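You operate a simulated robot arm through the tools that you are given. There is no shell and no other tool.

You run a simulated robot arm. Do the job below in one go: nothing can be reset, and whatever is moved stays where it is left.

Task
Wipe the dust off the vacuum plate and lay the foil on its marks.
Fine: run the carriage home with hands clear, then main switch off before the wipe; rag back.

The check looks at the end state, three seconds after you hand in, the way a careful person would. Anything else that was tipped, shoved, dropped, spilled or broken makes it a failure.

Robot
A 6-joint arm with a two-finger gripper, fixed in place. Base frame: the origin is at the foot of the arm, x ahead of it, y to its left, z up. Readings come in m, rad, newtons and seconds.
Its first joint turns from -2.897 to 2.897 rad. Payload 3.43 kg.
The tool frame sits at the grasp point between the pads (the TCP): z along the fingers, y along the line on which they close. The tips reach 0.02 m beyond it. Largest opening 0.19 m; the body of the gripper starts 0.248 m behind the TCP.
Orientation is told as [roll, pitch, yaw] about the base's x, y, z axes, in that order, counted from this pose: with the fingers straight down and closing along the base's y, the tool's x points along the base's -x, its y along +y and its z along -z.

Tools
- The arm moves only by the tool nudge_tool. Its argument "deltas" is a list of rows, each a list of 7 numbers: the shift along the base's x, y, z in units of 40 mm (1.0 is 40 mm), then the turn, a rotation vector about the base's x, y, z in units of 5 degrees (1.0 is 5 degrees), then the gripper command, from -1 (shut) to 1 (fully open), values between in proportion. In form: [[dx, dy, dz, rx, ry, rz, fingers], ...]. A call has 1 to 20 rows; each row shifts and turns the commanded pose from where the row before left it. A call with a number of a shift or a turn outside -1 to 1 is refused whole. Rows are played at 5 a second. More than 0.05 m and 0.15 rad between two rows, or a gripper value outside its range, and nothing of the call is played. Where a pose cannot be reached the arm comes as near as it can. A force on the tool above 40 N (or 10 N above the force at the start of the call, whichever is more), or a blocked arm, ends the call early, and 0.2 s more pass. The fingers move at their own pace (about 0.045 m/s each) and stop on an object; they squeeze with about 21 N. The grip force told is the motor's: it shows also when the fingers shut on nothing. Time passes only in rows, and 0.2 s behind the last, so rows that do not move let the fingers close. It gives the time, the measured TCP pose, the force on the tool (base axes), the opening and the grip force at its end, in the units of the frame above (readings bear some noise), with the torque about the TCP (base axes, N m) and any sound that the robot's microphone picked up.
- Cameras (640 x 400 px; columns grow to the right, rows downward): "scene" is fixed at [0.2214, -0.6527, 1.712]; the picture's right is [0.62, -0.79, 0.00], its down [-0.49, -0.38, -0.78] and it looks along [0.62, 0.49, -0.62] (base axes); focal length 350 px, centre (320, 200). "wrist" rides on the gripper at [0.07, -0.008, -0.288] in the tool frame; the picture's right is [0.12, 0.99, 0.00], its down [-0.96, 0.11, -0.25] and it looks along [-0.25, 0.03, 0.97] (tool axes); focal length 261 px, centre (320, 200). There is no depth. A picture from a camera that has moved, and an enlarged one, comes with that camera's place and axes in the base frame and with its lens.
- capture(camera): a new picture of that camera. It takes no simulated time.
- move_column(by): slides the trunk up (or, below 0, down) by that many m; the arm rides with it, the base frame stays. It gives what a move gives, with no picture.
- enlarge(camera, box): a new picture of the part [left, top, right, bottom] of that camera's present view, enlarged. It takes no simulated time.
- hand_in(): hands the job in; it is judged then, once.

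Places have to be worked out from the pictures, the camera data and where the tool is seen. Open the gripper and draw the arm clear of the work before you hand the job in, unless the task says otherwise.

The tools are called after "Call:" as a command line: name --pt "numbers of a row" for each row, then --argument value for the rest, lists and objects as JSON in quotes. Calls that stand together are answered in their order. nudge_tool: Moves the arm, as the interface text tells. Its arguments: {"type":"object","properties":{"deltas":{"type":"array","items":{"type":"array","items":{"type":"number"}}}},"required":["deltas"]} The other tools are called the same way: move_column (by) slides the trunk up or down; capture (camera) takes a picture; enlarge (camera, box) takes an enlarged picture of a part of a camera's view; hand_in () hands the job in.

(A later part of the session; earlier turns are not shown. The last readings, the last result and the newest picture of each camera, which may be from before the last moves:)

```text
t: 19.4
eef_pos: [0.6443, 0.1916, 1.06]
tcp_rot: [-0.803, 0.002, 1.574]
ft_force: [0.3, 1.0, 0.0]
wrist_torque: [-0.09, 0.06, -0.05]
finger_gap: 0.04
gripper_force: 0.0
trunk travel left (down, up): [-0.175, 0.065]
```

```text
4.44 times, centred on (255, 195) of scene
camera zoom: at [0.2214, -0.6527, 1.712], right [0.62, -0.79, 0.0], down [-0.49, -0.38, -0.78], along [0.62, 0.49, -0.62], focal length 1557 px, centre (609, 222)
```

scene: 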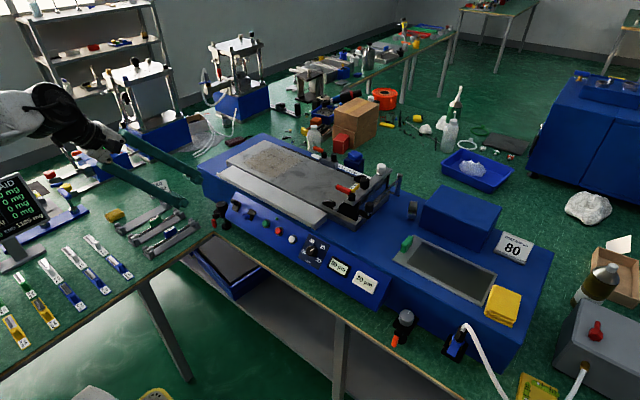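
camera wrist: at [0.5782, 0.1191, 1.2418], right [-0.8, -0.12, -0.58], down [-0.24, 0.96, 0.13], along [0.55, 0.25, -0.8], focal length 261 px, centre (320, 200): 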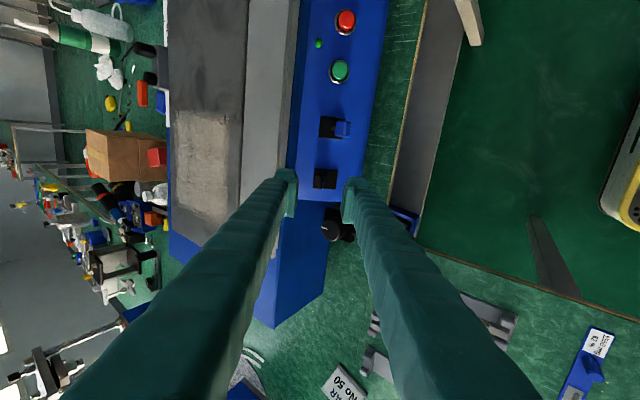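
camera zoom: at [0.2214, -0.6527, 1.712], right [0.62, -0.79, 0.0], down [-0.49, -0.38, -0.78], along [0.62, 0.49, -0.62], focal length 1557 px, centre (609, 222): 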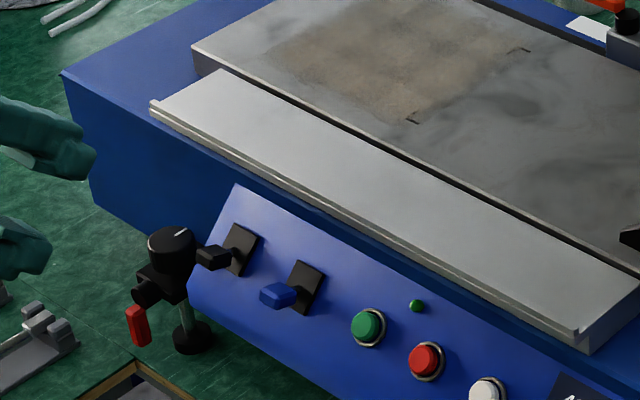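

Both toggles are now down, so the black main switch is off. I'll bring the tool upright again (keeping it turned 90°) and cross high above the front towards the rag, looking at the gauge and rag on the way.

Call:
nudge_tool --pt "0 -1 0.4 0 0.92 0 -0.2" --pt "0 -1 0.4 0 0.92 0 -0.2" --pt "0 -1 0.4 0 0.92 0 -0.2" --pt "0 -1 0.4 0 0.92 0 -0.2" --pt "0 -1 0.4 0 0.92 0 -0.2" --pt "0 -1 0.4 0 0.92 0 0.2" --pt "0 -1 0.4 0 0.92 0 0.2" --pt "0 -1 0.4 0 0.92 0 0.2" --pt "0 -1 0.4 0 0.92 0 0.2" --pt "0 -1 0.4 0 0.92 0 0.2" --pt "0.3 -1 0 0 0 0 0.2" --pt "0.3 -1 0 0 0 0 0.2" --pt "0.3 -1 0 0 0 0 0.2" --pt "0.3 -1 0 0 0 0 0.2" --pt "0 0 0 0 0 0 0.2"

Call:
capture --camera "wrist"

Call:
capture --camera "scene"

```text
t: 22.6
eef_pos: [0.6906, -0.3684, 1.2189]
tcp_rot: [0.0, -0.002, 1.572]
ft_force: [0.2, -0.8, -0.5]
wrist_torque: [0.03, 0.07, 0.02]
finger_gap: 0.114
gripper_force: 0.1
trunk travel left (down, up): [-0.175, 0.065]
```

```text
taken
camera wrist: at [0.6981, -0.4387, 1.5058], right [-0.99, -0.12, 0.0], down [-0.12, 0.96, 0.25], along [-0.03, 0.25, -0.97], focal length 261 px, centre (320, 200)
```

wrist: 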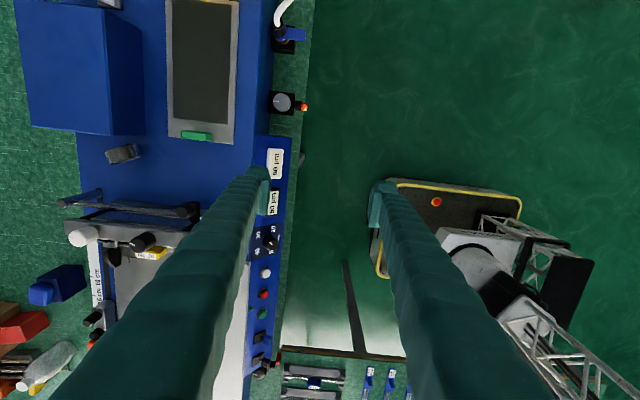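

```text
taken
```

scene: 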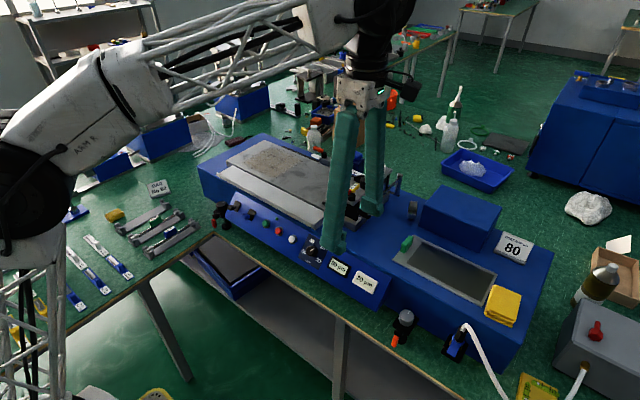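

Upright and clear of everything. I'll zoom on the gauge and foil with the wrist camera from here.

Call:
enlarge --camera "wrist" --box '[40, 60, 280, 210]'

Call:
enlarge --camera "wrist" --box '[50, 180, 210, 300]'

```text
2.67 times, centred on (160, 135) of wrist
camera zoom: at [0.6981, -0.4387, 1.5058], right [-0.99, -0.12, 0.0], down [-0.12, 0.96, 0.25], along [-0.03, 0.25, -0.97], focal length 695 px, centre (747, 373)
```

zoom: 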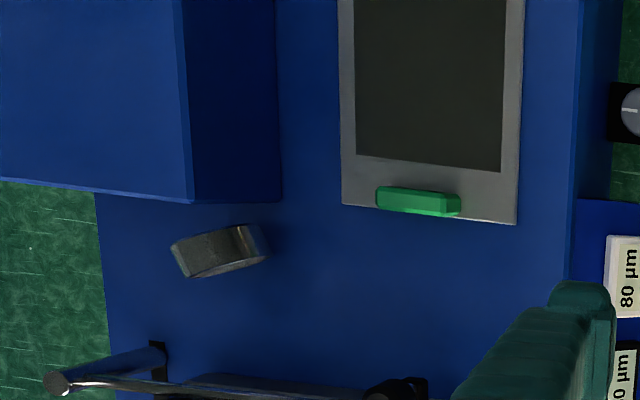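

```text
3.33 times, centred on (130, 240) of wrist
camera zoom: at [0.6981, -0.4387, 1.5058], right [-0.99, -0.12, 0.0], down [-0.12, 0.96, 0.25], along [-0.03, 0.25, -0.97], focal length 869 px, centre (953, 67)
```

zoom: 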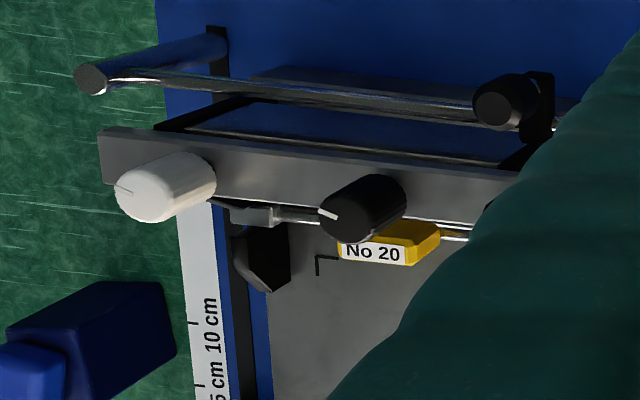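

Marks, bar label and carriage feet leave the foil footprint just free. Next I'll test the reach towards the rag, high above it.

Call:
nudge_tool --pt "0.5 -0.8 0 0 0 0 0.2" --pt "0.5 -0.8 0 0 0 0 0.2" --pt "0.5 -0.8 0 0 0 0 0.2" --pt "0.5 -0.8 0 0 0 0 0.2" --pt "0.5 -0.8 0 0 0 0 0.2" --pt "0.5 -0.8 0 0 0 0 0.2" --pt "0.5 -0.8 0 0 0 0 0.2" --pt "0.5 -0.8 0 0 0 0 0.2" --pt "0.5 -0.8 0 0 0 0 0.2" --pt "0.3 -0.4 0 0 0 0 0.2" --pt "0 0 0 0 0 0 0.2"

Call:
capture --camera "wrist"

Call:
capture --camera "scene"

```text
t: 25.0
eef_pos: [0.8069, -0.611, 1.1298]
tcp_rot: [-0.005, 0.001, 1.574]
ft_force: [0.0, 0.9, -0.2]
wrist_torque: [0.04, 0.0, -0.01]
finger_gap: 0.114
gripper_force: 0.0
out of reach, approached as far as the arm can: row 5, 6, 7, 8, 9, 10
trunk travel left (down, up): [-0.175, 0.065]
```

```text
taken
camera wrist: at [0.8134, -0.6808, 1.4166], right [-0.99, -0.12, 0.0], down [-0.12, 0.96, 0.25], along [-0.03, 0.24, -0.97], focal length 261 px, centre (320, 200)
```

wrist: 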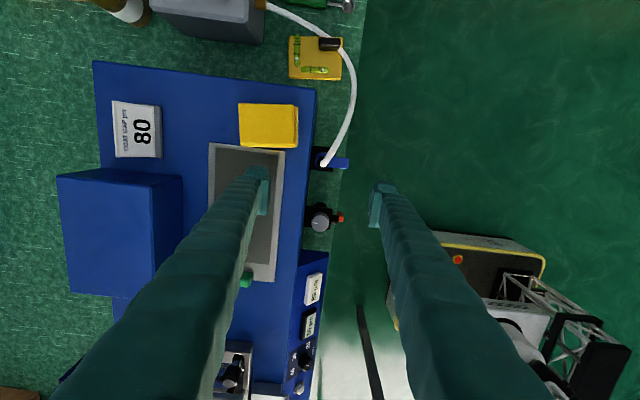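

```text
taken
```

scene: 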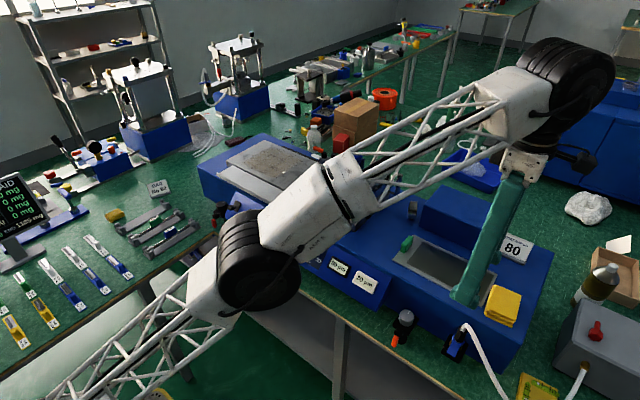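

The arm came within about 1.01 m of the base axis at this height, so reaching the rag at 1.12 m will need the trunk up and a slight lean. I'll zoom on the rag in both cameras to get its place, size and orientation exactly, since it must come back there.

Call:
enlarge --camera "wrist" --box '[190, 70, 350, 170]'

Call:
enlarge --camera "scene" --box '[460, 260, 550, 350]'

Call:
enlarge --camera "wrist" --box '[80, 80, 330, 300]'

```text
4.00 times, centred on (270, 120) of wrist
camera zoom: at [0.8134, -0.6808, 1.4166], right [-0.99, -0.12, 0.0], down [-0.12, 0.96, 0.25], along [-0.03, 0.24, -0.97], focal length 1043 px, centre (520, 520)
```

zoom: 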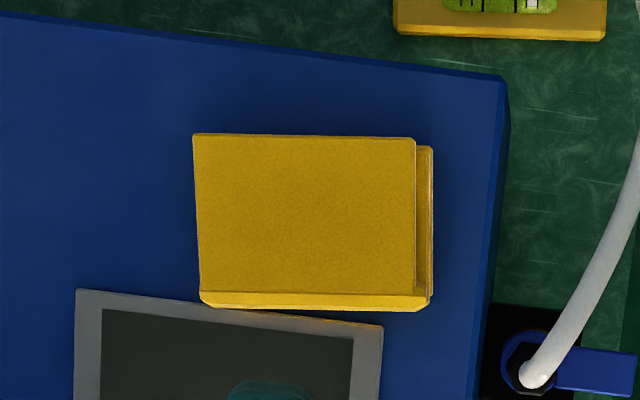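

```text
4.44 times, centred on (505, 305) of scene
camera zoom: at [0.2214, -0.6527, 1.712], right [0.62, -0.79, 0.0], down [-0.49, -0.38, -0.78], along [0.62, 0.49, -0.62], focal length 1557 px, centre (-502, -267)
```

zoom: 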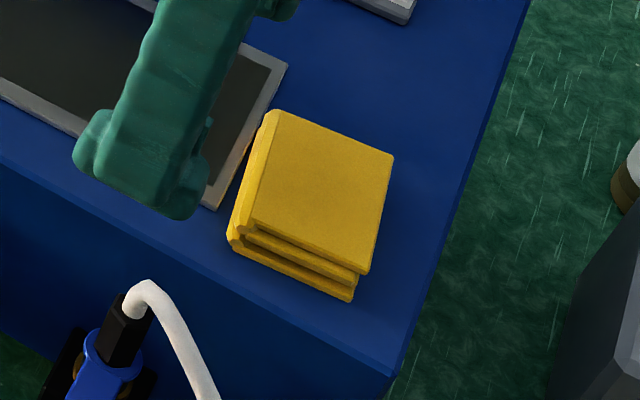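

```text
1.82 times, centred on (205, 190) of wrist
camera zoom: at [0.8134, -0.6808, 1.4166], right [-0.99, -0.12, 0.0], down [-0.12, 0.96, 0.25], along [-0.03, 0.24, -0.97], focal length 474 px, centre (529, 218)
```

zoom: 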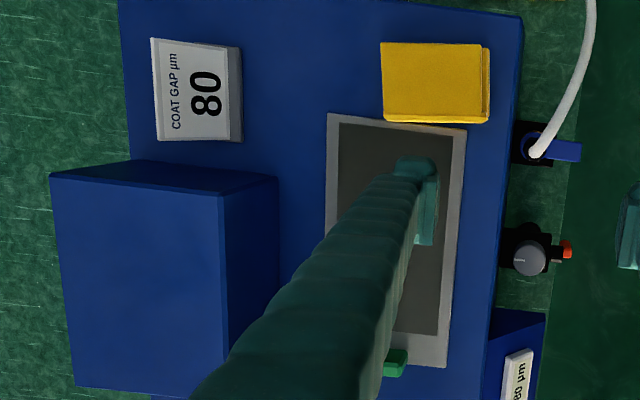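

The rag is about 0.087 × 0.062 × 0.024 m, centred near (0.897, −0.685) on the machine top (z≈0.97), with the foil's end about 1 cm to its left. I'll grip it across x with a slight lean so it can later be turned 90° onto the plate. First I draw back and start turning the tool to yaw −90°.

Call:
nudge_tool --pt "-0.4 0.5 0 0 0 -1 0.37" --pt "-0.4 0.5 0 0 0 -1 0.37" --pt "-0.4 0.5 0 0 0 -1 0.37" --pt "-0.4 0.5 0 0 0 -1 0.37" --pt "-0.4 0.5 0 0 0 -1 0.37" --pt "-0.4 0.5 0 0 0 -1 0.37" --pt "0 0 0 0 0 -1 0.37" --pt "0 0 0 0 0 -1 0.37" --pt "0 0 0 0 0 -1 0.37" --pt "0 0 0 0 0 -1 0.37" --pt "0 0 0 0 0 -1 0.37" --pt "0 0 0 0 0 -1 0.37" --pt "0 0 0 0 0 -1 0.37" --pt "0 0 0 0 0 -1 0.37" --pt "0 0 0 0 0 -1 0.37" --pt "0 0 0 0 0 -1 0.37" --pt "0 0 0 0 0 -1 0.37" --pt "0 0 0 0 0 -1 0.37"

```text
t: 28.8
eef_pos: [0.7118, -0.4909, 1.1293]
tcp_rot: [-0.002, -0.001, 0.001]
ft_force: [-0.3, 0.0, -0.5]
wrist_torque: [0.03, -0.01, 0.01]
finger_gap: 0.1299
gripper_force: 0.0
trunk travel left (down, up): [-0.175, 0.065]
```

The commanded pose follows what was actually reached, which is good. I'll raise the trunk fully for more reach and continue the turn to yaw −90°.

Call:
move_column --by 0.065

Call:
nudge_tool --pt "0 0 0 0 0 -1 0.37" --pt "0 0 0 0 0 -1 0.37" --pt "0 0 0 0 0 -1 0.37" --pt "0 0 0 0 0 -1 0.37" --pt "0 0 0 0 0 -1 0.37" --pt "0 0 0 0 0 -1 0.37" --pt "0 0 0 0 0 -1 0.37" --pt "0 0 0 0 0 -1 0.37" --pt "0 0 0 0 0 -1 0.37" --pt "0 0 0 0 0 -1 0.37" --pt "0 0 0 0 0 -1 0.37" --pt "0 0 0 0 0 -1 0.37" --pt "0 0 0 0 0 -1 0.37" --pt "0 0 0 0 0 -1 0.37" --pt "0 0 0 0 0 -1 0.37" --pt "0 0 0 0 0 -1 0.37" --pt "0 0 0 0 0 -1 0.37" --pt "0 0 0 0 0 -1 0.37"

Call:
capture --camera "scene"

Call:
capture --camera "wrist"

```text
t: 29.9
eef_pos: [0.711, -0.4922, 1.1948]
tcp_rot: [-0.002, -0.001, 0.003]
ft_force: [0.3, -0.3, -0.8]
wrist_torque: [-0.01, -0.01, -0.02]
finger_gap: 0.1301
gripper_force: 0.1
trunk travel left (down, up): [-0.24, 0.0]
```

```text
t: 33.7
eef_pos: [0.7097, -0.4918, 1.1948]
tcp_rot: [-0.003, -0.003, -1.569]
ft_force: [-0.2, -0.5, -0.4]
wrist_torque: [0.0, 0.02, 0.01]
finger_gap: 0.13
gripper_force: 0.0
trunk travel left (down, up): [-0.24, 0.0]
```

```text
taken
```

scene: 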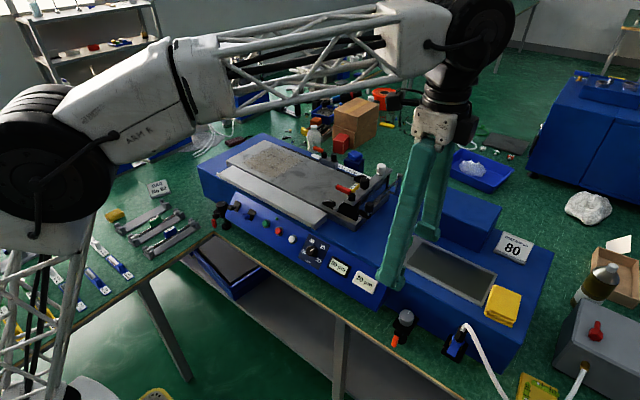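

```text
taken
camera wrist: at [0.7017, -0.4209, 1.4817], right [0.99, 0.12, 0.0], down [0.12, -0.96, 0.25], along [0.03, -0.25, -0.97], focal length 261 px, centre (320, 200)
```

wrist: 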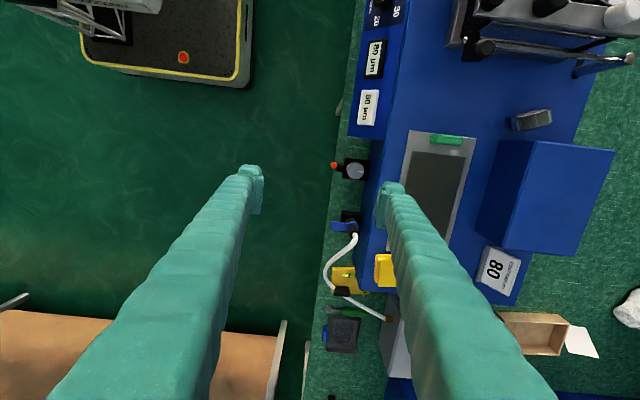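

Yaw is −90° now. I'll lean 12° towards −y and come in low over the machine's right end to hover just above the rag, then check alignment and the hose clearance.

Call:
nudge_tool --pt "0.625 -0.54 -0.56 -0.4 0 0 0.26" --pt "0.625 -0.54 -0.56 -0.4 0 0 0.26" --pt "0.625 -0.54 -0.56 -0.4 0 0 0.26" --pt "0.625 -0.54 -0.56 -0.4 0 0 0.26" --pt "0.625 -0.54 -0.56 -0.4 0 0 0.26" --pt "0.625 -0.54 -0.56 -0.4 0 0 0.26" --pt "0.31 -0.54 -0.08 0 0 0 0.26" --pt "0.31 -0.54 -0.08 0 0 0 0.26" --pt "0.31 -0.54 -0.08 0 0 0 0.26" --pt "0 0 0 0 0 0 0.26"

Call:
capture --camera "wrist"

Call:
enlarge --camera "scene" --box '[420, 210, 580, 370]'

```text
t: 35.9
eef_pos: [0.8978, -0.6862, 1.0493]
tcp_rot: [-0.004, -0.209, -1.568]
ft_force: [-0.1, -0.6, -0.1]
wrist_torque: [0.0, 0.03, 0.01]
finger_gap: 0.1198
gripper_force: 0.0
trunk travel left (down, up): [-0.24, 0.0]
```

```text
taken
camera wrist: at [0.8885, -0.5574, 1.3154], right [0.99, 0.12, -0.03], down [0.12, -0.89, 0.44], along [0.03, -0.44, -0.9], focal length 261 px, centre (320, 200)
```

wrist: 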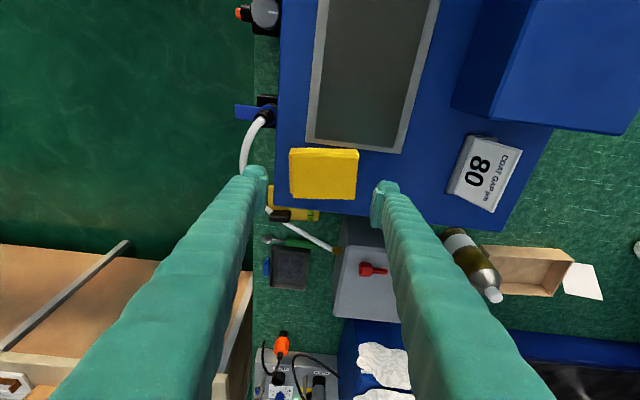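

```text
2.50 times, centred on (500, 290) of scene
camera zoom: at [0.2214, -0.6527, 1.712], right [0.62, -0.79, 0.0], down [-0.49, -0.38, -0.78], along [0.62, 0.49, -0.62], focal length 876 px, centre (-130, -25)
```

zoom: 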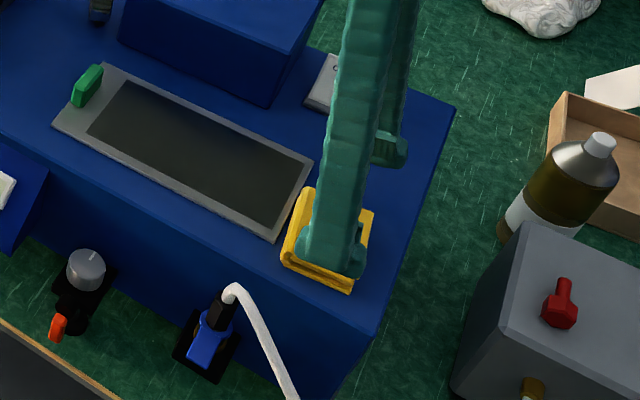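

Hovering with the rag between the fingers. I'll enlarge the wrist view to centre the grasp precisely.

Call:
enlarge --camera "wrist" --box '[240, 120, 400, 220]'

```text
4.00 times, centred on (320, 170) of wrist
camera zoom: at [0.8885, -0.5574, 1.3154], right [0.99, 0.12, -0.03], down [0.12, -0.89, 0.44], along [0.03, -0.44, -0.9], focal length 1043 px, centre (320, 320)
```

zoom: 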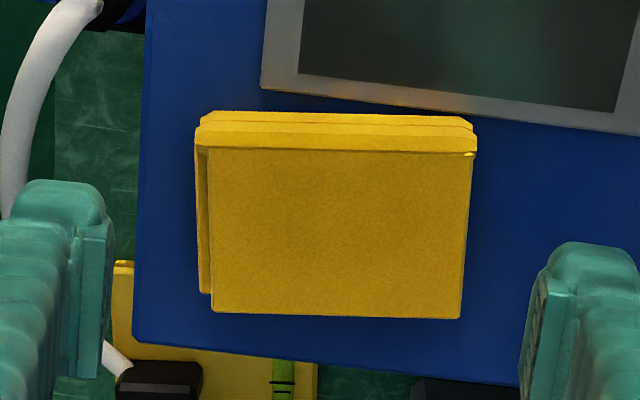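

The rag is turned about 6° and centred at (0.900, −0.682). I'll match that yaw and descend until the fingertips are just above the machine top on both sides of it.

Call:
nudge_tool --pt "0.05 0.18 0 0 0 0.6 0.26" --pt "0 0 0 0 0 0.6 0.26" --pt "0 0 -0.4 0 0 0 0.26" --pt "0 0 -0.4 0 0 0 0.26" --pt "0 0 -0.2 0 0 0 0.26" --pt "0 0 -0.2 0 0 0 0.26" --pt "0 0 0 0 0 0 0.26"

Call:
enlarge --camera "wrist" --box '[240, 120, 400, 220]'

Call:
enlarge --camera "scene" --box '[440, 240, 560, 340]'

```text
t: 37.5
eef_pos: [0.9007, -0.6791, 1.0026]
tcp_rot: [-0.003, -0.211, -1.463]
ft_force: [-0.7, 0.3, 0.8]
wrist_torque: [0.01, 0.0, -0.01]
finger_gap: 0.1195
gripper_force: 0.0
trunk travel left (down, up): [-0.24, 0.0]
```

```text
4.00 times, centred on (320, 170) of wrist
camera zoom: at [0.8782, -0.5509, 1.2685], right [0.97, 0.22, -0.03], down [0.21, -0.87, 0.44], along [0.07, -0.44, -0.9], focal length 1043 px, centre (320, 320)
```

zoom: 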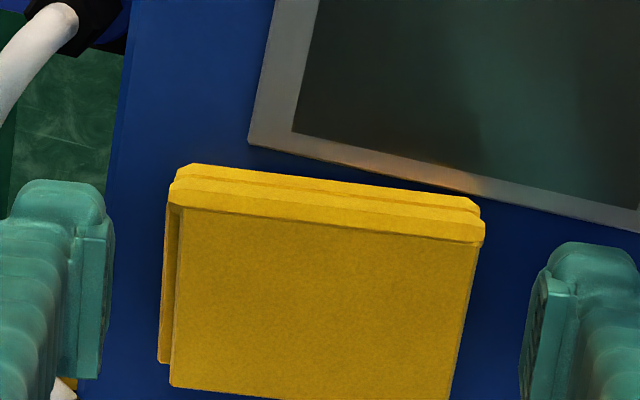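

```text
4.00 times, centred on (500, 290) of scene
camera zoom: at [0.2214, -0.6527, 1.712], right [0.62, -0.79, 0.0], down [-0.49, -0.38, -0.78], along [0.62, 0.49, -0.62], focal length 1401 px, centre (-400, -160)
```

zoom: 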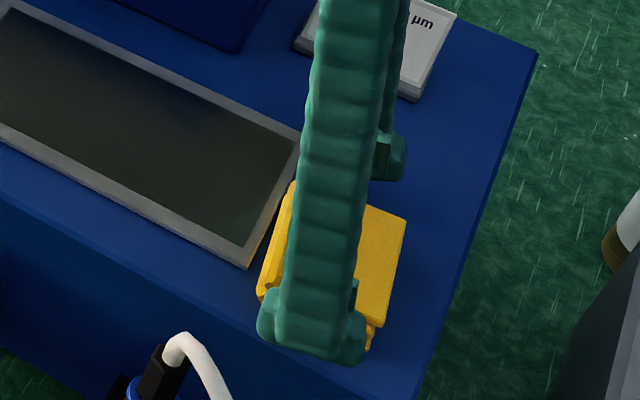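

The pads now match the rag's angle and there is no contact. I'll go 3 mm lower and close.

Call:
nudge_tool --pt "0 0 -0.08 0 0 0 0.26" --pt "0 0 0 0 0 0 0.05" --pt "0 0 0 0 0 0 -0.1" --pt "0 0 0 0 0 0 -1" --pt "0 0 0 0 0 0 -1" --pt "0 0 0 0 0 0 -1" --pt "0 0 0 0 0 0 -1"

Call:
enlarge --camera "wrist" --box '[240, 120, 400, 220]'

Call:
enlarge --camera "scene" --box '[440, 240, 560, 340]'

```text
t: 39.1
eef_pos: [0.8998, -0.6773, 1.0003]
tcp_rot: [-0.002, -0.211, -1.462]
ft_force: [0.7, 0.1, 0.4]
wrist_torque: [-0.01, 0.0, -0.01]
finger_gap: 0.0886
gripper_force: 20.8
trunk travel left (down, up): [-0.24, 0.0]
```

```text
4.00 times, centred on (320, 170) of wrist
camera zoom: at [0.8779, -0.5502, 1.266], right [0.97, 0.22, -0.03], down [0.21, -0.87, 0.44], along [0.07, -0.44, -0.9], focal length 1043 px, centre (320, 320)
```

zoom: 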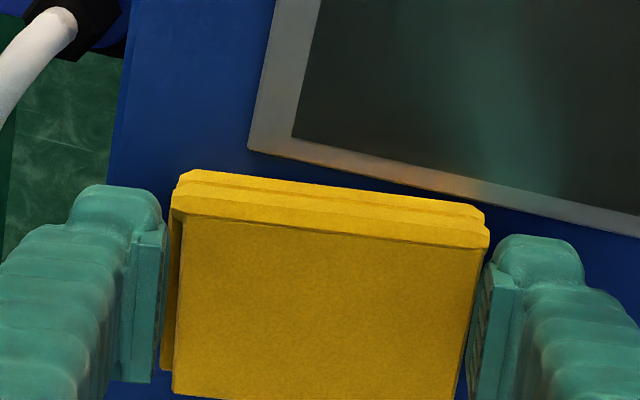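

```text
4.00 times, centred on (500, 290) of scene
camera zoom: at [0.2214, -0.6527, 1.712], right [0.62, -0.79, 0.0], down [-0.49, -0.38, -0.78], along [0.62, 0.49, -0.62], focal length 1401 px, centre (-400, -160)
```

zoom: 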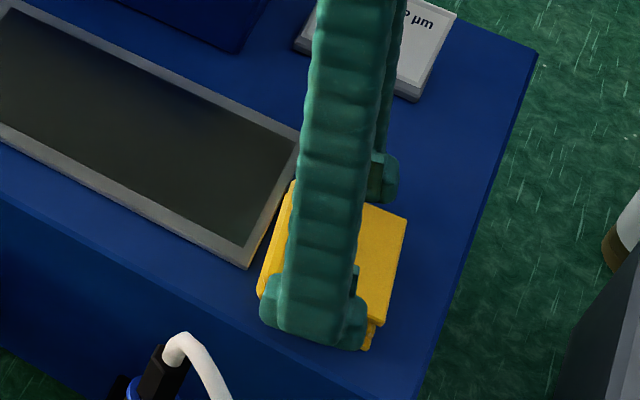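

The rag is gripped (gap 0.089, 21 N). I'll lift straight up a little and check that it holds.

Call:
nudge_tool --pt "0 0 0.3 0 0 0 -1" --pt "0 0 0.4 0 0 0 -1" --pt "0 0 0.4 0 0 0 -1" --pt "0 0 0 0 0 0 -1"

Call:
enlarge --camera "wrist" --box '[240, 120, 400, 220]'

Call:
enlarge --camera "scene" --box '[440, 220, 560, 340]'

```text
t: 40.1
eef_pos: [0.9004, -0.6783, 1.0439]
tcp_rot: [-0.003, -0.213, -1.463]
ft_force: [-0.6, 0.3, 0.2]
wrist_torque: [-0.03, 0.01, 0.01]
finger_gap: 0.0001
gripper_force: 20.8
trunk travel left (down, up): [-0.24, 0.0]
```

```text
4.00 times, centred on (320, 170) of wrist
camera zoom: at [0.8774, -0.5504, 1.3095], right [0.97, 0.22, -0.03], down [0.21, -0.87, 0.44], along [0.07, -0.44, -0.9], focal length 1043 px, centre (320, 320)
```

zoom: 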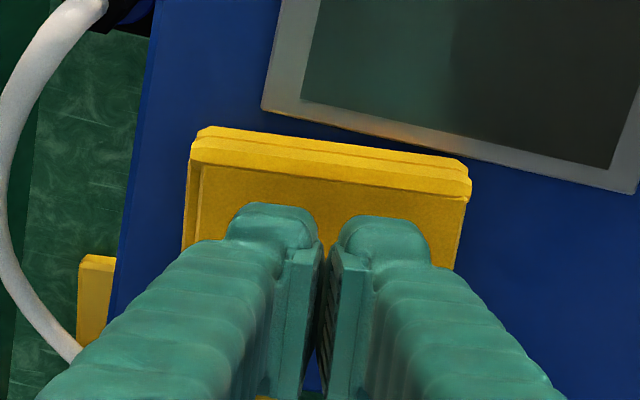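

```text
3.33 times, centred on (500, 280) of scene
camera zoom: at [0.2214, -0.6527, 1.712], right [0.62, -0.79, 0.0], down [-0.49, -0.38, -0.78], along [0.62, 0.49, -0.62], focal length 1168 px, centre (-280, -67)
```

zoom: 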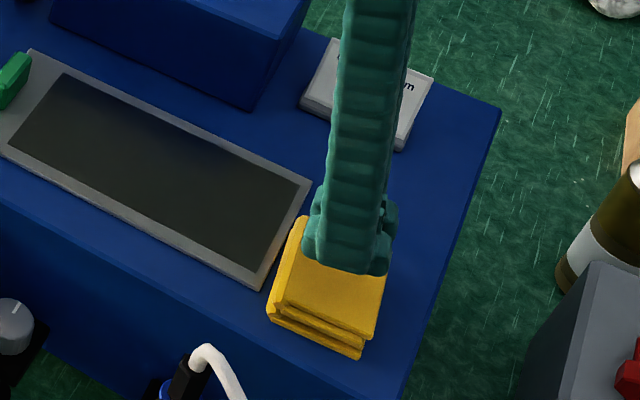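

The rag slipped out and stayed where it was; the fingers only caught its upper layer. I'll open again, reduce the lean to about 8° and grip lower, with the tips almost on the machine top.

Call:
nudge_tool --pt "0 0 0 0 0 0 0.26" --pt "0 0 0 0.4 0.043 0 0.26" --pt "0 0 0 0.4 0.043 0 0.26" --pt "0 0 0 0 0 0 0.26" --pt "0 0 0 0 0 0 0.26" --pt "0 0 0 0 0 0 0.26" --pt "0 0 0 0 0 0 0.26"

Call:
enlarge --camera "wrist" --box '[240, 120, 400, 220]'

Call:
enlarge --camera "scene" --box '[460, 270, 540, 340]'

```text
t: 41.7
eef_pos: [0.9001, -0.6789, 1.0429]
tcp_rot: [-0.001, -0.14, -1.464]
ft_force: [0.4, 0.0, 0.1]
wrist_torque: [-0.01, 0.0, -0.03]
finger_gap: 0.1198
gripper_force: 0.1
trunk travel left (down, up): [-0.24, 0.0]
```

```text
4.00 times, centred on (320, 170) of wrist
camera zoom: at [0.8795, -0.5699, 1.3176], right [0.97, 0.22, -0.02], down [0.21, -0.9, 0.38], along [0.07, -0.37, -0.93], focal length 1043 px, centre (320, 320)
```

zoom: 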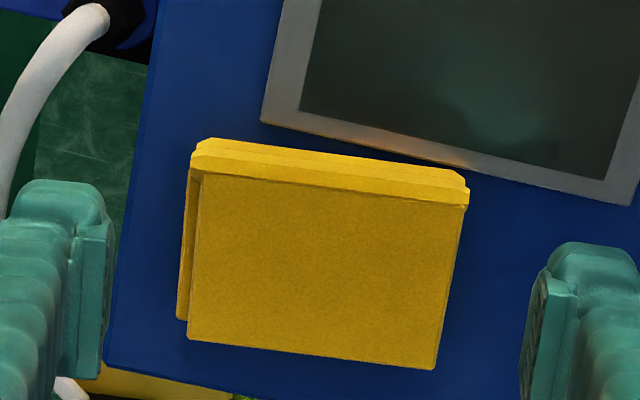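

```text
5.71 times, centred on (500, 305) of scene
camera zoom: at [0.2214, -0.6527, 1.712], right [0.62, -0.79, 0.0], down [-0.49, -0.38, -0.78], along [0.62, 0.49, -0.62], focal length 2002 px, centre (-709, -400)
```

zoom: 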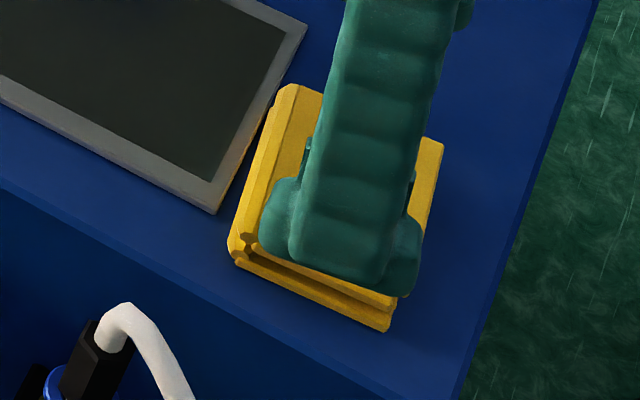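

The rag is still at its original place (centre 0.901, −0.683). Descending again, deeper this time, in small steps and watching for touch.

Call:
nudge_tool --pt "0 0 -0.4 0 0 0 0.26" --pt "0 0 -0.4 0 0 0 0.26" --pt "0 0 -0.25 0 0 0 0.26" --pt "0 0 -0.1 0 0 0 0.26" --pt "0 0 0 0 0 0 0.26"

Call:
enlarge --camera "wrist" --box '[240, 120, 400, 220]'

```text
t: 42.9
eef_pos: [0.8991, -0.6793, 0.9986]
tcp_rot: [-0.001, -0.139, -1.462]
ft_force: [0.0, 0.8, -0.1]
wrist_torque: [0.01, -0.01, 0.01]
finger_gap: 0.1196
gripper_force: 0.0
trunk travel left (down, up): [-0.24, 0.0]
```

```text
4.00 times, centred on (320, 170) of wrist
camera zoom: at [0.8792, -0.5695, 1.2717], right [0.97, 0.22, -0.02], down [0.21, -0.9, 0.38], along [0.07, -0.37, -0.93], focal length 1043 px, centre (320, 320)
```

zoom: 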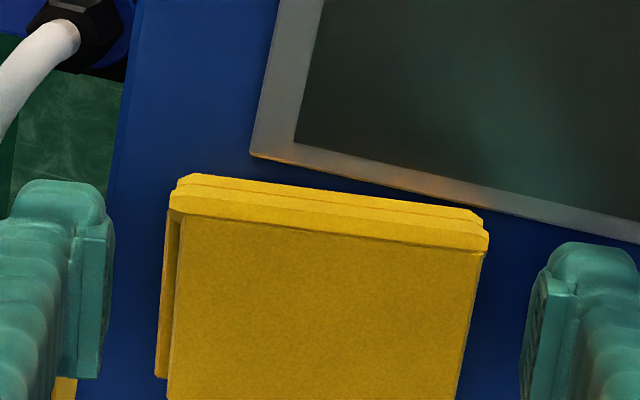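

Clear on both sides. Lowering 2 mm at a time to find the surface.

Call:
nudge_tool --pt "0 0 -0.05 0 0 0 0.26" --pt "0 0 -0.04 0 0 0 0.26" --pt "0 0 0 0 0 0 0.26"

```text
t: 43.7
eef_pos: [0.9012, -0.6776, 0.9943]
tcp_rot: [-0.004, -0.139, -1.463]
ft_force: [0.3, -0.6, -0.4]
wrist_torque: [0.02, -0.03, 0.01]
finger_gap: 0.1197
gripper_force: 0.1
trunk travel left (down, up): [-0.24, 0.0]
```

Call:
nudge_tool --pt "0 0 -0.04 0 0 0 0.26" --pt "0 0 -0.03 0 0 0 0.26" --pt "0 0 0 0 0 0 0.26"

Call:
enlarge --camera "scene" --box '[460, 270, 540, 340]'

```text
t: 44.5
eef_pos: [0.8991, -0.6782, 0.9909]
tcp_rot: [-0.001, -0.14, -1.462]
ft_force: [0.5, 0.1, -0.7]
wrist_torque: [0.03, 0.0, 0.0]
finger_gap: 0.1199
gripper_force: 0.1
trunk travel left (down, up): [-0.24, 0.0]
```

```text
5.71 times, centred on (500, 305) of scene
camera zoom: at [0.2214, -0.6527, 1.712], right [0.62, -0.79, 0.0], down [-0.49, -0.38, -0.78], along [0.62, 0.49, -0.62], focal length 2002 px, centre (-709, -400)
```

zoom: 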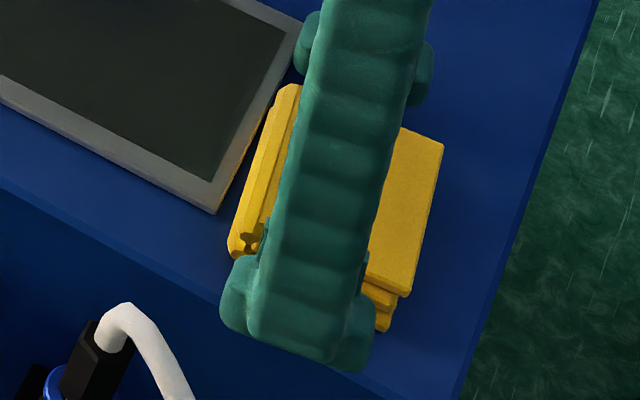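

Still no contact, so the tips are now well down the rag's sides. Closing on it here.

Call:
nudge_tool --pt "0 0 0 0 0 0 0.05" --pt "0 0 0 0 0 0 -0.1" --pt "0 0 0 0 0 0 -1" --pt "0 0 0 0 0 0 -1" --pt "0 0 0 0 0 0 -1" --pt "0 0 0 0 0 0 -1" --pt "0 0 0.15 0 0 0 -1" --pt "0 0 0.15 0 0 0 -1" --pt "0 0 0 0 0 0 -1"

Call:
enlarge --camera "wrist" --box '[240, 120, 400, 220]'

Call:
enlarge --camera "scene" --box '[460, 270, 540, 340]'

```text
t: 46.5
eef_pos: [0.8987, -0.6794, 1.0037]
tcp_rot: [0.0, -0.14, -1.462]
ft_force: [0.2, 0.5, -0.1]
wrist_torque: [-0.02, 0.01, 0.02]
finger_gap: 0.0887
gripper_force: 21.4
trunk travel left (down, up): [-0.24, 0.0]
```

```text
4.00 times, centred on (320, 170) of wrist
camera zoom: at [0.8792, -0.5702, 1.2776], right [0.97, 0.22, -0.02], down [0.21, -0.9, 0.38], along [0.07, -0.37, -0.93], focal length 1043 px, centre (320, 320)
```

zoom: 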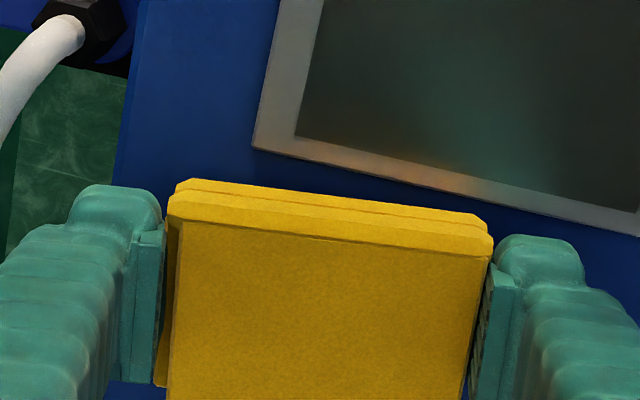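

```text
5.71 times, centred on (500, 305) of scene
camera zoom: at [0.2214, -0.6527, 1.712], right [0.62, -0.79, 0.0], down [-0.49, -0.38, -0.78], along [0.62, 0.49, -0.62], focal length 2002 px, centre (-709, -400)
```

zoom: 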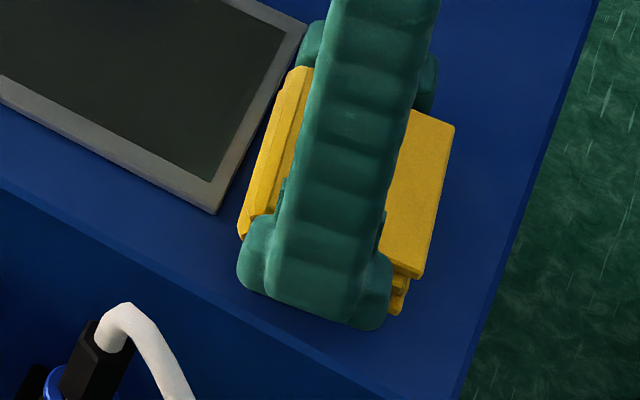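

The rag is held now and lifts with the fingers (gap 0.089). I'll raise it, draw in towards the robot, and carry it along the front of the machine at height, turning to face the plate.

Call:
nudge_tool --pt "0 0 0.3 0 0 0 -1" --pt "0 0 0.3 0 0 0 -1" --pt "-0.5 0.3 0.3 0 0 0 -1" --pt "-0.5 0.5 0.4 0 0 0 -1" --pt "-0.5 0.5 0.4 0 0 0 -1" --pt "-0.5 0.5 0.4 0 0 0 -1" --pt "-0.5 0.5 0.4 0 0 0 -1" --pt "-0.5 0.5 0.4 0 0 0 -1" --pt "-0.5 0.5 0.4 0 0 0 -1" --pt "-0.5 0.5 0.3 0 0 0 -1" --pt "0 0.8 0 0 0 0.84 -1" --pt "0 0.8 0 0 0 0.84 -1" --pt "0 0.8 0 0 0 0.84 -1" --pt "0 0.8 0 0 0 0.84 -1" --pt "0 0.8 0 0 0 0.84 -1" --pt "0 0.8 0 0 0 0.84 -1" --pt "0 0.8 0 0 0 0.84 -1" --pt "0 0.8 0 0 0 0.84 -1" --pt "0 0.8 0 0 0 0.84 -1" --pt "0 0.8 0 0 0 0.84 -1"

Call:
capture --camera "scene"

Call:
capture --camera "wrist"

```text
t: 50.7
eef_pos: [0.7405, -0.2076, 1.1489]
tcp_rot: [-0.003, -0.14, -0.73]
ft_force: [0.2, -0.8, -0.2]
wrist_torque: [0.12, 0.02, 0.01]
finger_gap: 0.0889
gripper_force: 20.4
trunk travel left (down, up): [-0.24, 0.0]
```

```text
taken
```

scene: 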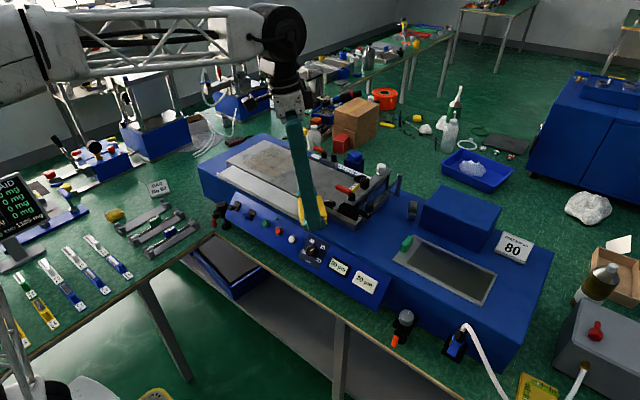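

```text
taken
camera wrist: at [0.6521, -0.14, 1.4233], right [0.57, 0.82, -0.02], down [0.76, -0.53, 0.38], along [0.3, -0.23, -0.93], focal length 261 px, centre (320, 200)
```

wrist: 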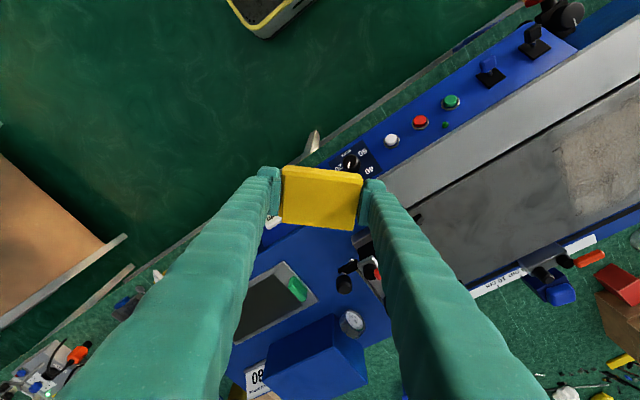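

The rag is secure and nothing else has moved. I'll continue the turn and come to a point in front of the left half of the plate; I'll also glance at the gauge.

Call:
enlarge --camera "wrist" --box '[310, 290, 390, 350]'

Call:
nudge_tool --pt "0 0.85 0 0 0 0.84 -1" --pt "0 0.85 0 0 0 0.84 -1" --pt "0 0.85 0 0 0 0.84 -1" --pt "0 0.85 0 0 0 0.84 -1" --pt "0 0.85 0 0 0 0.84 -1" --pt "0 0.85 0 0 0 0.84 -1" --pt "0 0.85 0 0 0 0.84 -1" --pt "0 0.85 0 0 0 0.84 -1" --pt "0.5 0.85 0 0 0 0.84 -1" --pt "0.5 0.85 0 0 0 0.84 -1" --pt "0.5 0.8 0 0 0 0 -1" --pt "0.5 0.8 0 0 0 0 -1" --pt "0.5 0 0 0 0 0 -1" --pt "0 0 0 0 0 0 -1"

Call:
capture --camera "wrist"

Call:
enlarge --camera "scene" --box '[190, 90, 400, 230]'

```text
6.67 times, centred on (350, 320) of wrist
camera zoom: at [0.6521, -0.14, 1.4233], right [0.57, 0.82, -0.02], down [0.76, -0.53, 0.38], along [0.3, -0.23, -0.93], focal length 1738 px, centre (120, -600)
```

zoom: 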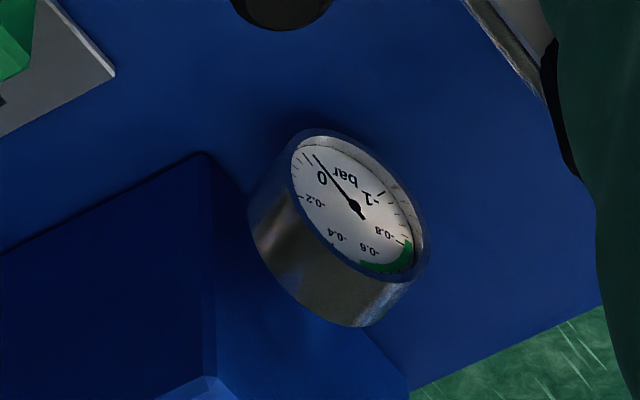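

```text
t: 53.7
eef_pos: [0.8405, 0.197, 1.1474]
tcp_rot: [-0.002, -0.138, 0.003]
ft_force: [-0.3, -0.1, -1.3]
wrist_torque: [-0.02, 0.02, -0.05]
finger_gap: 0.0886
gripper_force: 21.1
trunk travel left (down, up): [-0.24, 0.0]
```

```text
taken
camera wrist: at [0.7298, 0.1894, 1.4222], right [-0.12, 0.99, -0.02], down [0.92, 0.12, 0.38], along [0.38, 0.03, -0.93], focal length 261 px, centre (320, 200)
```

wrist: 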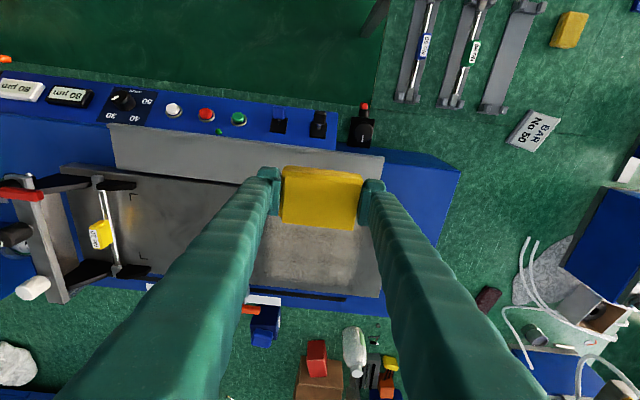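

```text
2.86 times, centred on (295, 160) of scene
camera zoom: at [0.2214, -0.6527, 1.712], right [0.62, -0.79, 0.0], down [-0.49, -0.38, -0.78], along [0.62, 0.49, -0.62], focal length 1001 px, centre (391, 314)
```

zoom: 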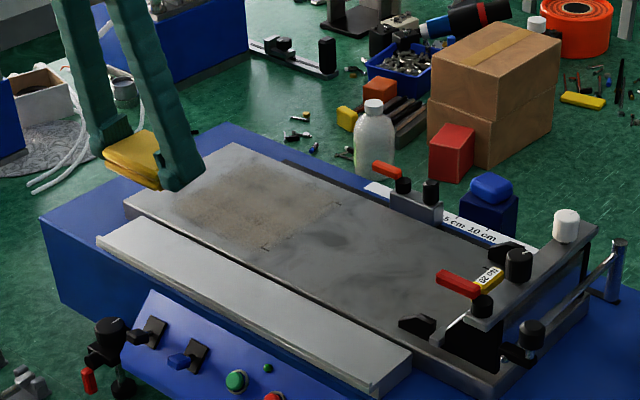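

Gauge reads 0 bar, so vacuum is off, consistent with the main switch being off. I'll enlarge the wrist view to outline the dust.

Call:
enlarge --camera "wrist" --box '[200, 150, 440, 310]'

```text
2.50 times, centred on (320, 230) of wrist
camera zoom: at [0.7298, 0.1894, 1.4222], right [-0.12, 0.99, -0.02], down [0.92, 0.12, 0.38], along [0.38, 0.03, -0.93], focal length 652 px, centre (320, 125)
```

zoom: 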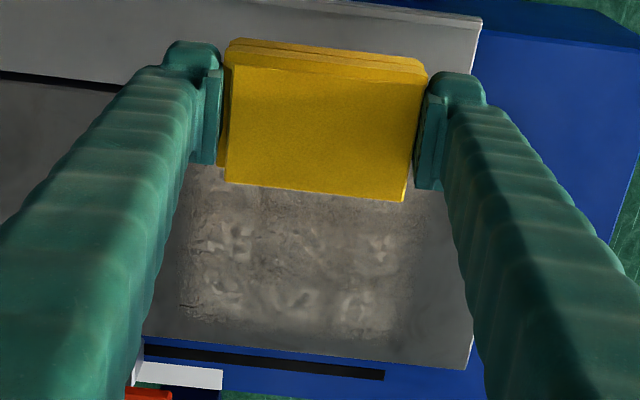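

The dust covers about x 0.925–1.08, y 0.11–0.30. I'll bring the rag to just above the dust's front right corner at (0.935, 0.14) and check the gap to the plate.

Call:
nudge_tool --pt "0.47 -0.285 -0.4 0 0 0 -1" --pt "0.47 -0.285 -0.5 0 0 0 -1" --pt "0.47 -0.285 -0.7 0 0 0 -1" --pt "0.47 -0.285 -0.7 0 0 0 -1" --pt "0.47 -0.285 -0.6 0 0 0 -1" --pt "0 0 0 0 0 0 -1"

Call:
enlarge --camera "scene" --box '[210, 90, 370, 220]'

Call:
capture --camera "wrist"

```text
t: 55.1
eef_pos: [0.9345, 0.141, 1.029]
tcp_rot: [-0.001, -0.141, 0.002]
ft_force: [0.0, 0.9, 0.3]
wrist_torque: [-0.01, 0.04, 0.01]
finger_gap: 0.0886
gripper_force: 20.8
trunk travel left (down, up): [-0.24, 0.0]
```

```text
3.08 times, centred on (290, 155) of scene
camera zoom: at [0.2214, -0.6527, 1.712], right [0.62, -0.79, 0.0], down [-0.49, -0.38, -0.78], along [0.62, 0.49, -0.62], focal length 1078 px, centre (412, 338)
```

zoom: 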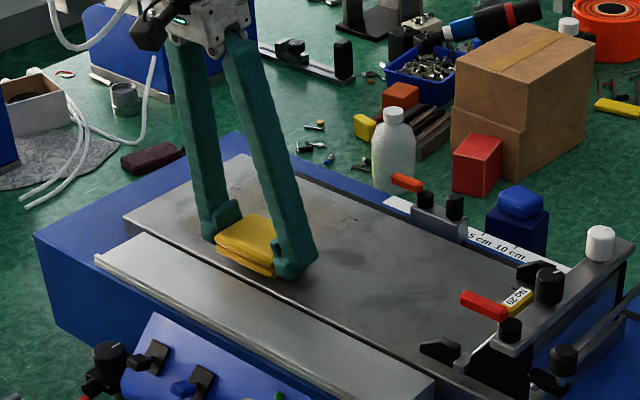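

```text
taken
camera wrist: at [0.8233, 0.1331, 1.3034], right [-0.12, 0.99, -0.02], down [0.92, 0.12, 0.38], along [0.38, 0.03, -0.93], focal length 261 px, centre (320, 200)
```

wrist: 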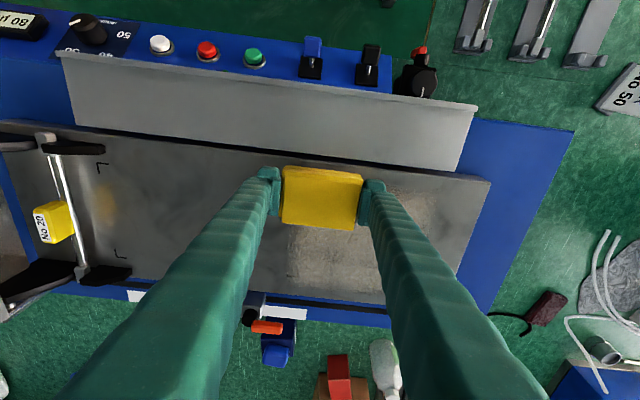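

Rag and plate are about 1.5 cm apart. Lowering in small steps until I feel the plate.

Call:
nudge_tool --pt "0 0 -0.15 0 0 0 -1" --pt "0 0 -0.1 0 0 0 -1" --pt "0 0 -0.05 0 0 0 -1" --pt "0 0 0 0 0 0 -1"

```text
t: 56.1
eef_pos: [0.9334, 0.1397, 1.0213]
tcp_rot: [-0.002, -0.144, 0.003]
ft_force: [-1.1, 0.3, 22.7]
wrist_torque: [0.04, 0.22, 0.02]
finger_gap: 0.0888
gripper_force: 21.2
trunk travel left (down, up): [-0.24, 0.0]
```

Contact at z≈1.021 with 23 N, a bit hard. I'll ease up about 2.5 mm and start the first wiping strokes along y.

Call:
nudge_tool --pt "0 0 0.06 0 0 0 -1" --pt "0 -0.25 0 0 0 0 -1" --pt "0 0.4 0 0 0 0 -1" --pt "0 0.4 0 0 0 0 -1" --pt "0 0.4 0 0 0 0 -1" --pt "0 0.4 0 0 0 0 -1" --pt "0 0.4 0 0 0 0 -1" --pt "0 0.4 0 0 0 0 -1" --pt "0 0.4 0 0 0 0 -1" --pt "0 0.4 0 0 0 0 -1" --pt "0 0.4 0 0 0 0 -1" --pt "0 0.2 0 0 0 0 -1"

Call:
capture --camera "wrist"

Call:
enlarge --camera "scene" --box '[210, 90, 370, 220]'

```text
t: 58.7
eef_pos: [0.9339, 0.2826, 1.0232]
tcp_rot: [-0.002, -0.138, 0.001]
ft_force: [-0.2, 0.7, 0.3]
wrist_torque: [-0.02, -0.03, 0.0]
finger_gap: 0.0886
gripper_force: 21.0
trunk travel left (down, up): [-0.24, 0.0]
```

```text
taken
camera wrist: at [0.8235, 0.2749, 1.297], right [-0.12, 0.99, -0.02], down [0.92, 0.12, 0.38], along [0.38, 0.03, -0.93], focal length 261 px, centre (320, 200)
```

wrist: 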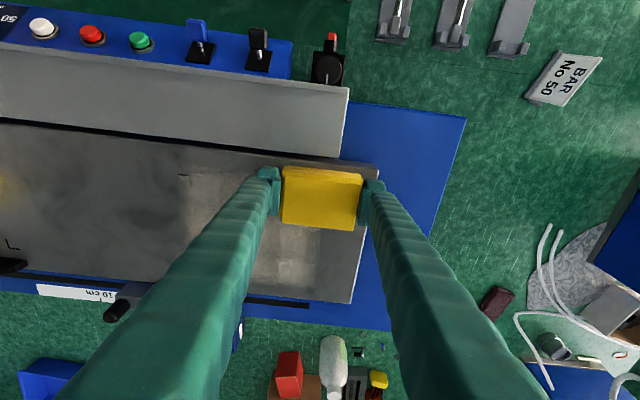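

```text
3.08 times, centred on (290, 155) of scene
camera zoom: at [0.2214, -0.6527, 1.712], right [0.62, -0.79, 0.0], down [-0.49, -0.38, -0.78], along [0.62, 0.49, -0.62], focal length 1078 px, centre (412, 338)
```

zoom: 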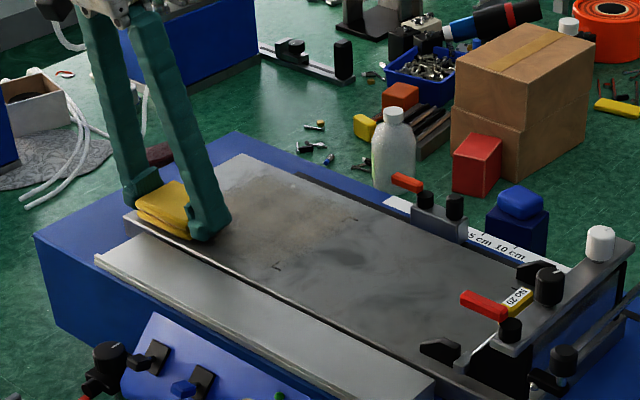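

No force at this height, so the last stroke barely touched. I'll lower in sub-millimetre steps until there's a light steady pressure.

Call:
nudge_tool --pt "0 0 -0.03 0 0 0 -1" --pt "0 0 0 0 0 0 -1"

```text
t: 59.3
eef_pos: [0.9333, 0.2818, 1.0213]
tcp_rot: [-0.003, -0.139, 0.005]
ft_force: [-0.4, 0.4, 0.4]
wrist_torque: [0.04, 0.03, 0.0]
finger_gap: 0.0888
gripper_force: 21.2
trunk travel left (down, up): [-0.24, 0.0]
```

Call:
nudge_tool --pt "0 0 -0.025 0 0 0 -1" --pt "0 0 0 0 0 0 -1"

```text
t: 59.9
eef_pos: [0.9339, 0.2832, 1.0214]
tcp_rot: [-0.001, -0.142, 0.005]
ft_force: [-0.8, -0.1, 8.2]
wrist_torque: [-0.02, 0.08, 0.0]
finger_gap: 0.0887
gripper_force: 21.1
trunk travel left (down, up): [-0.24, 0.0]
```

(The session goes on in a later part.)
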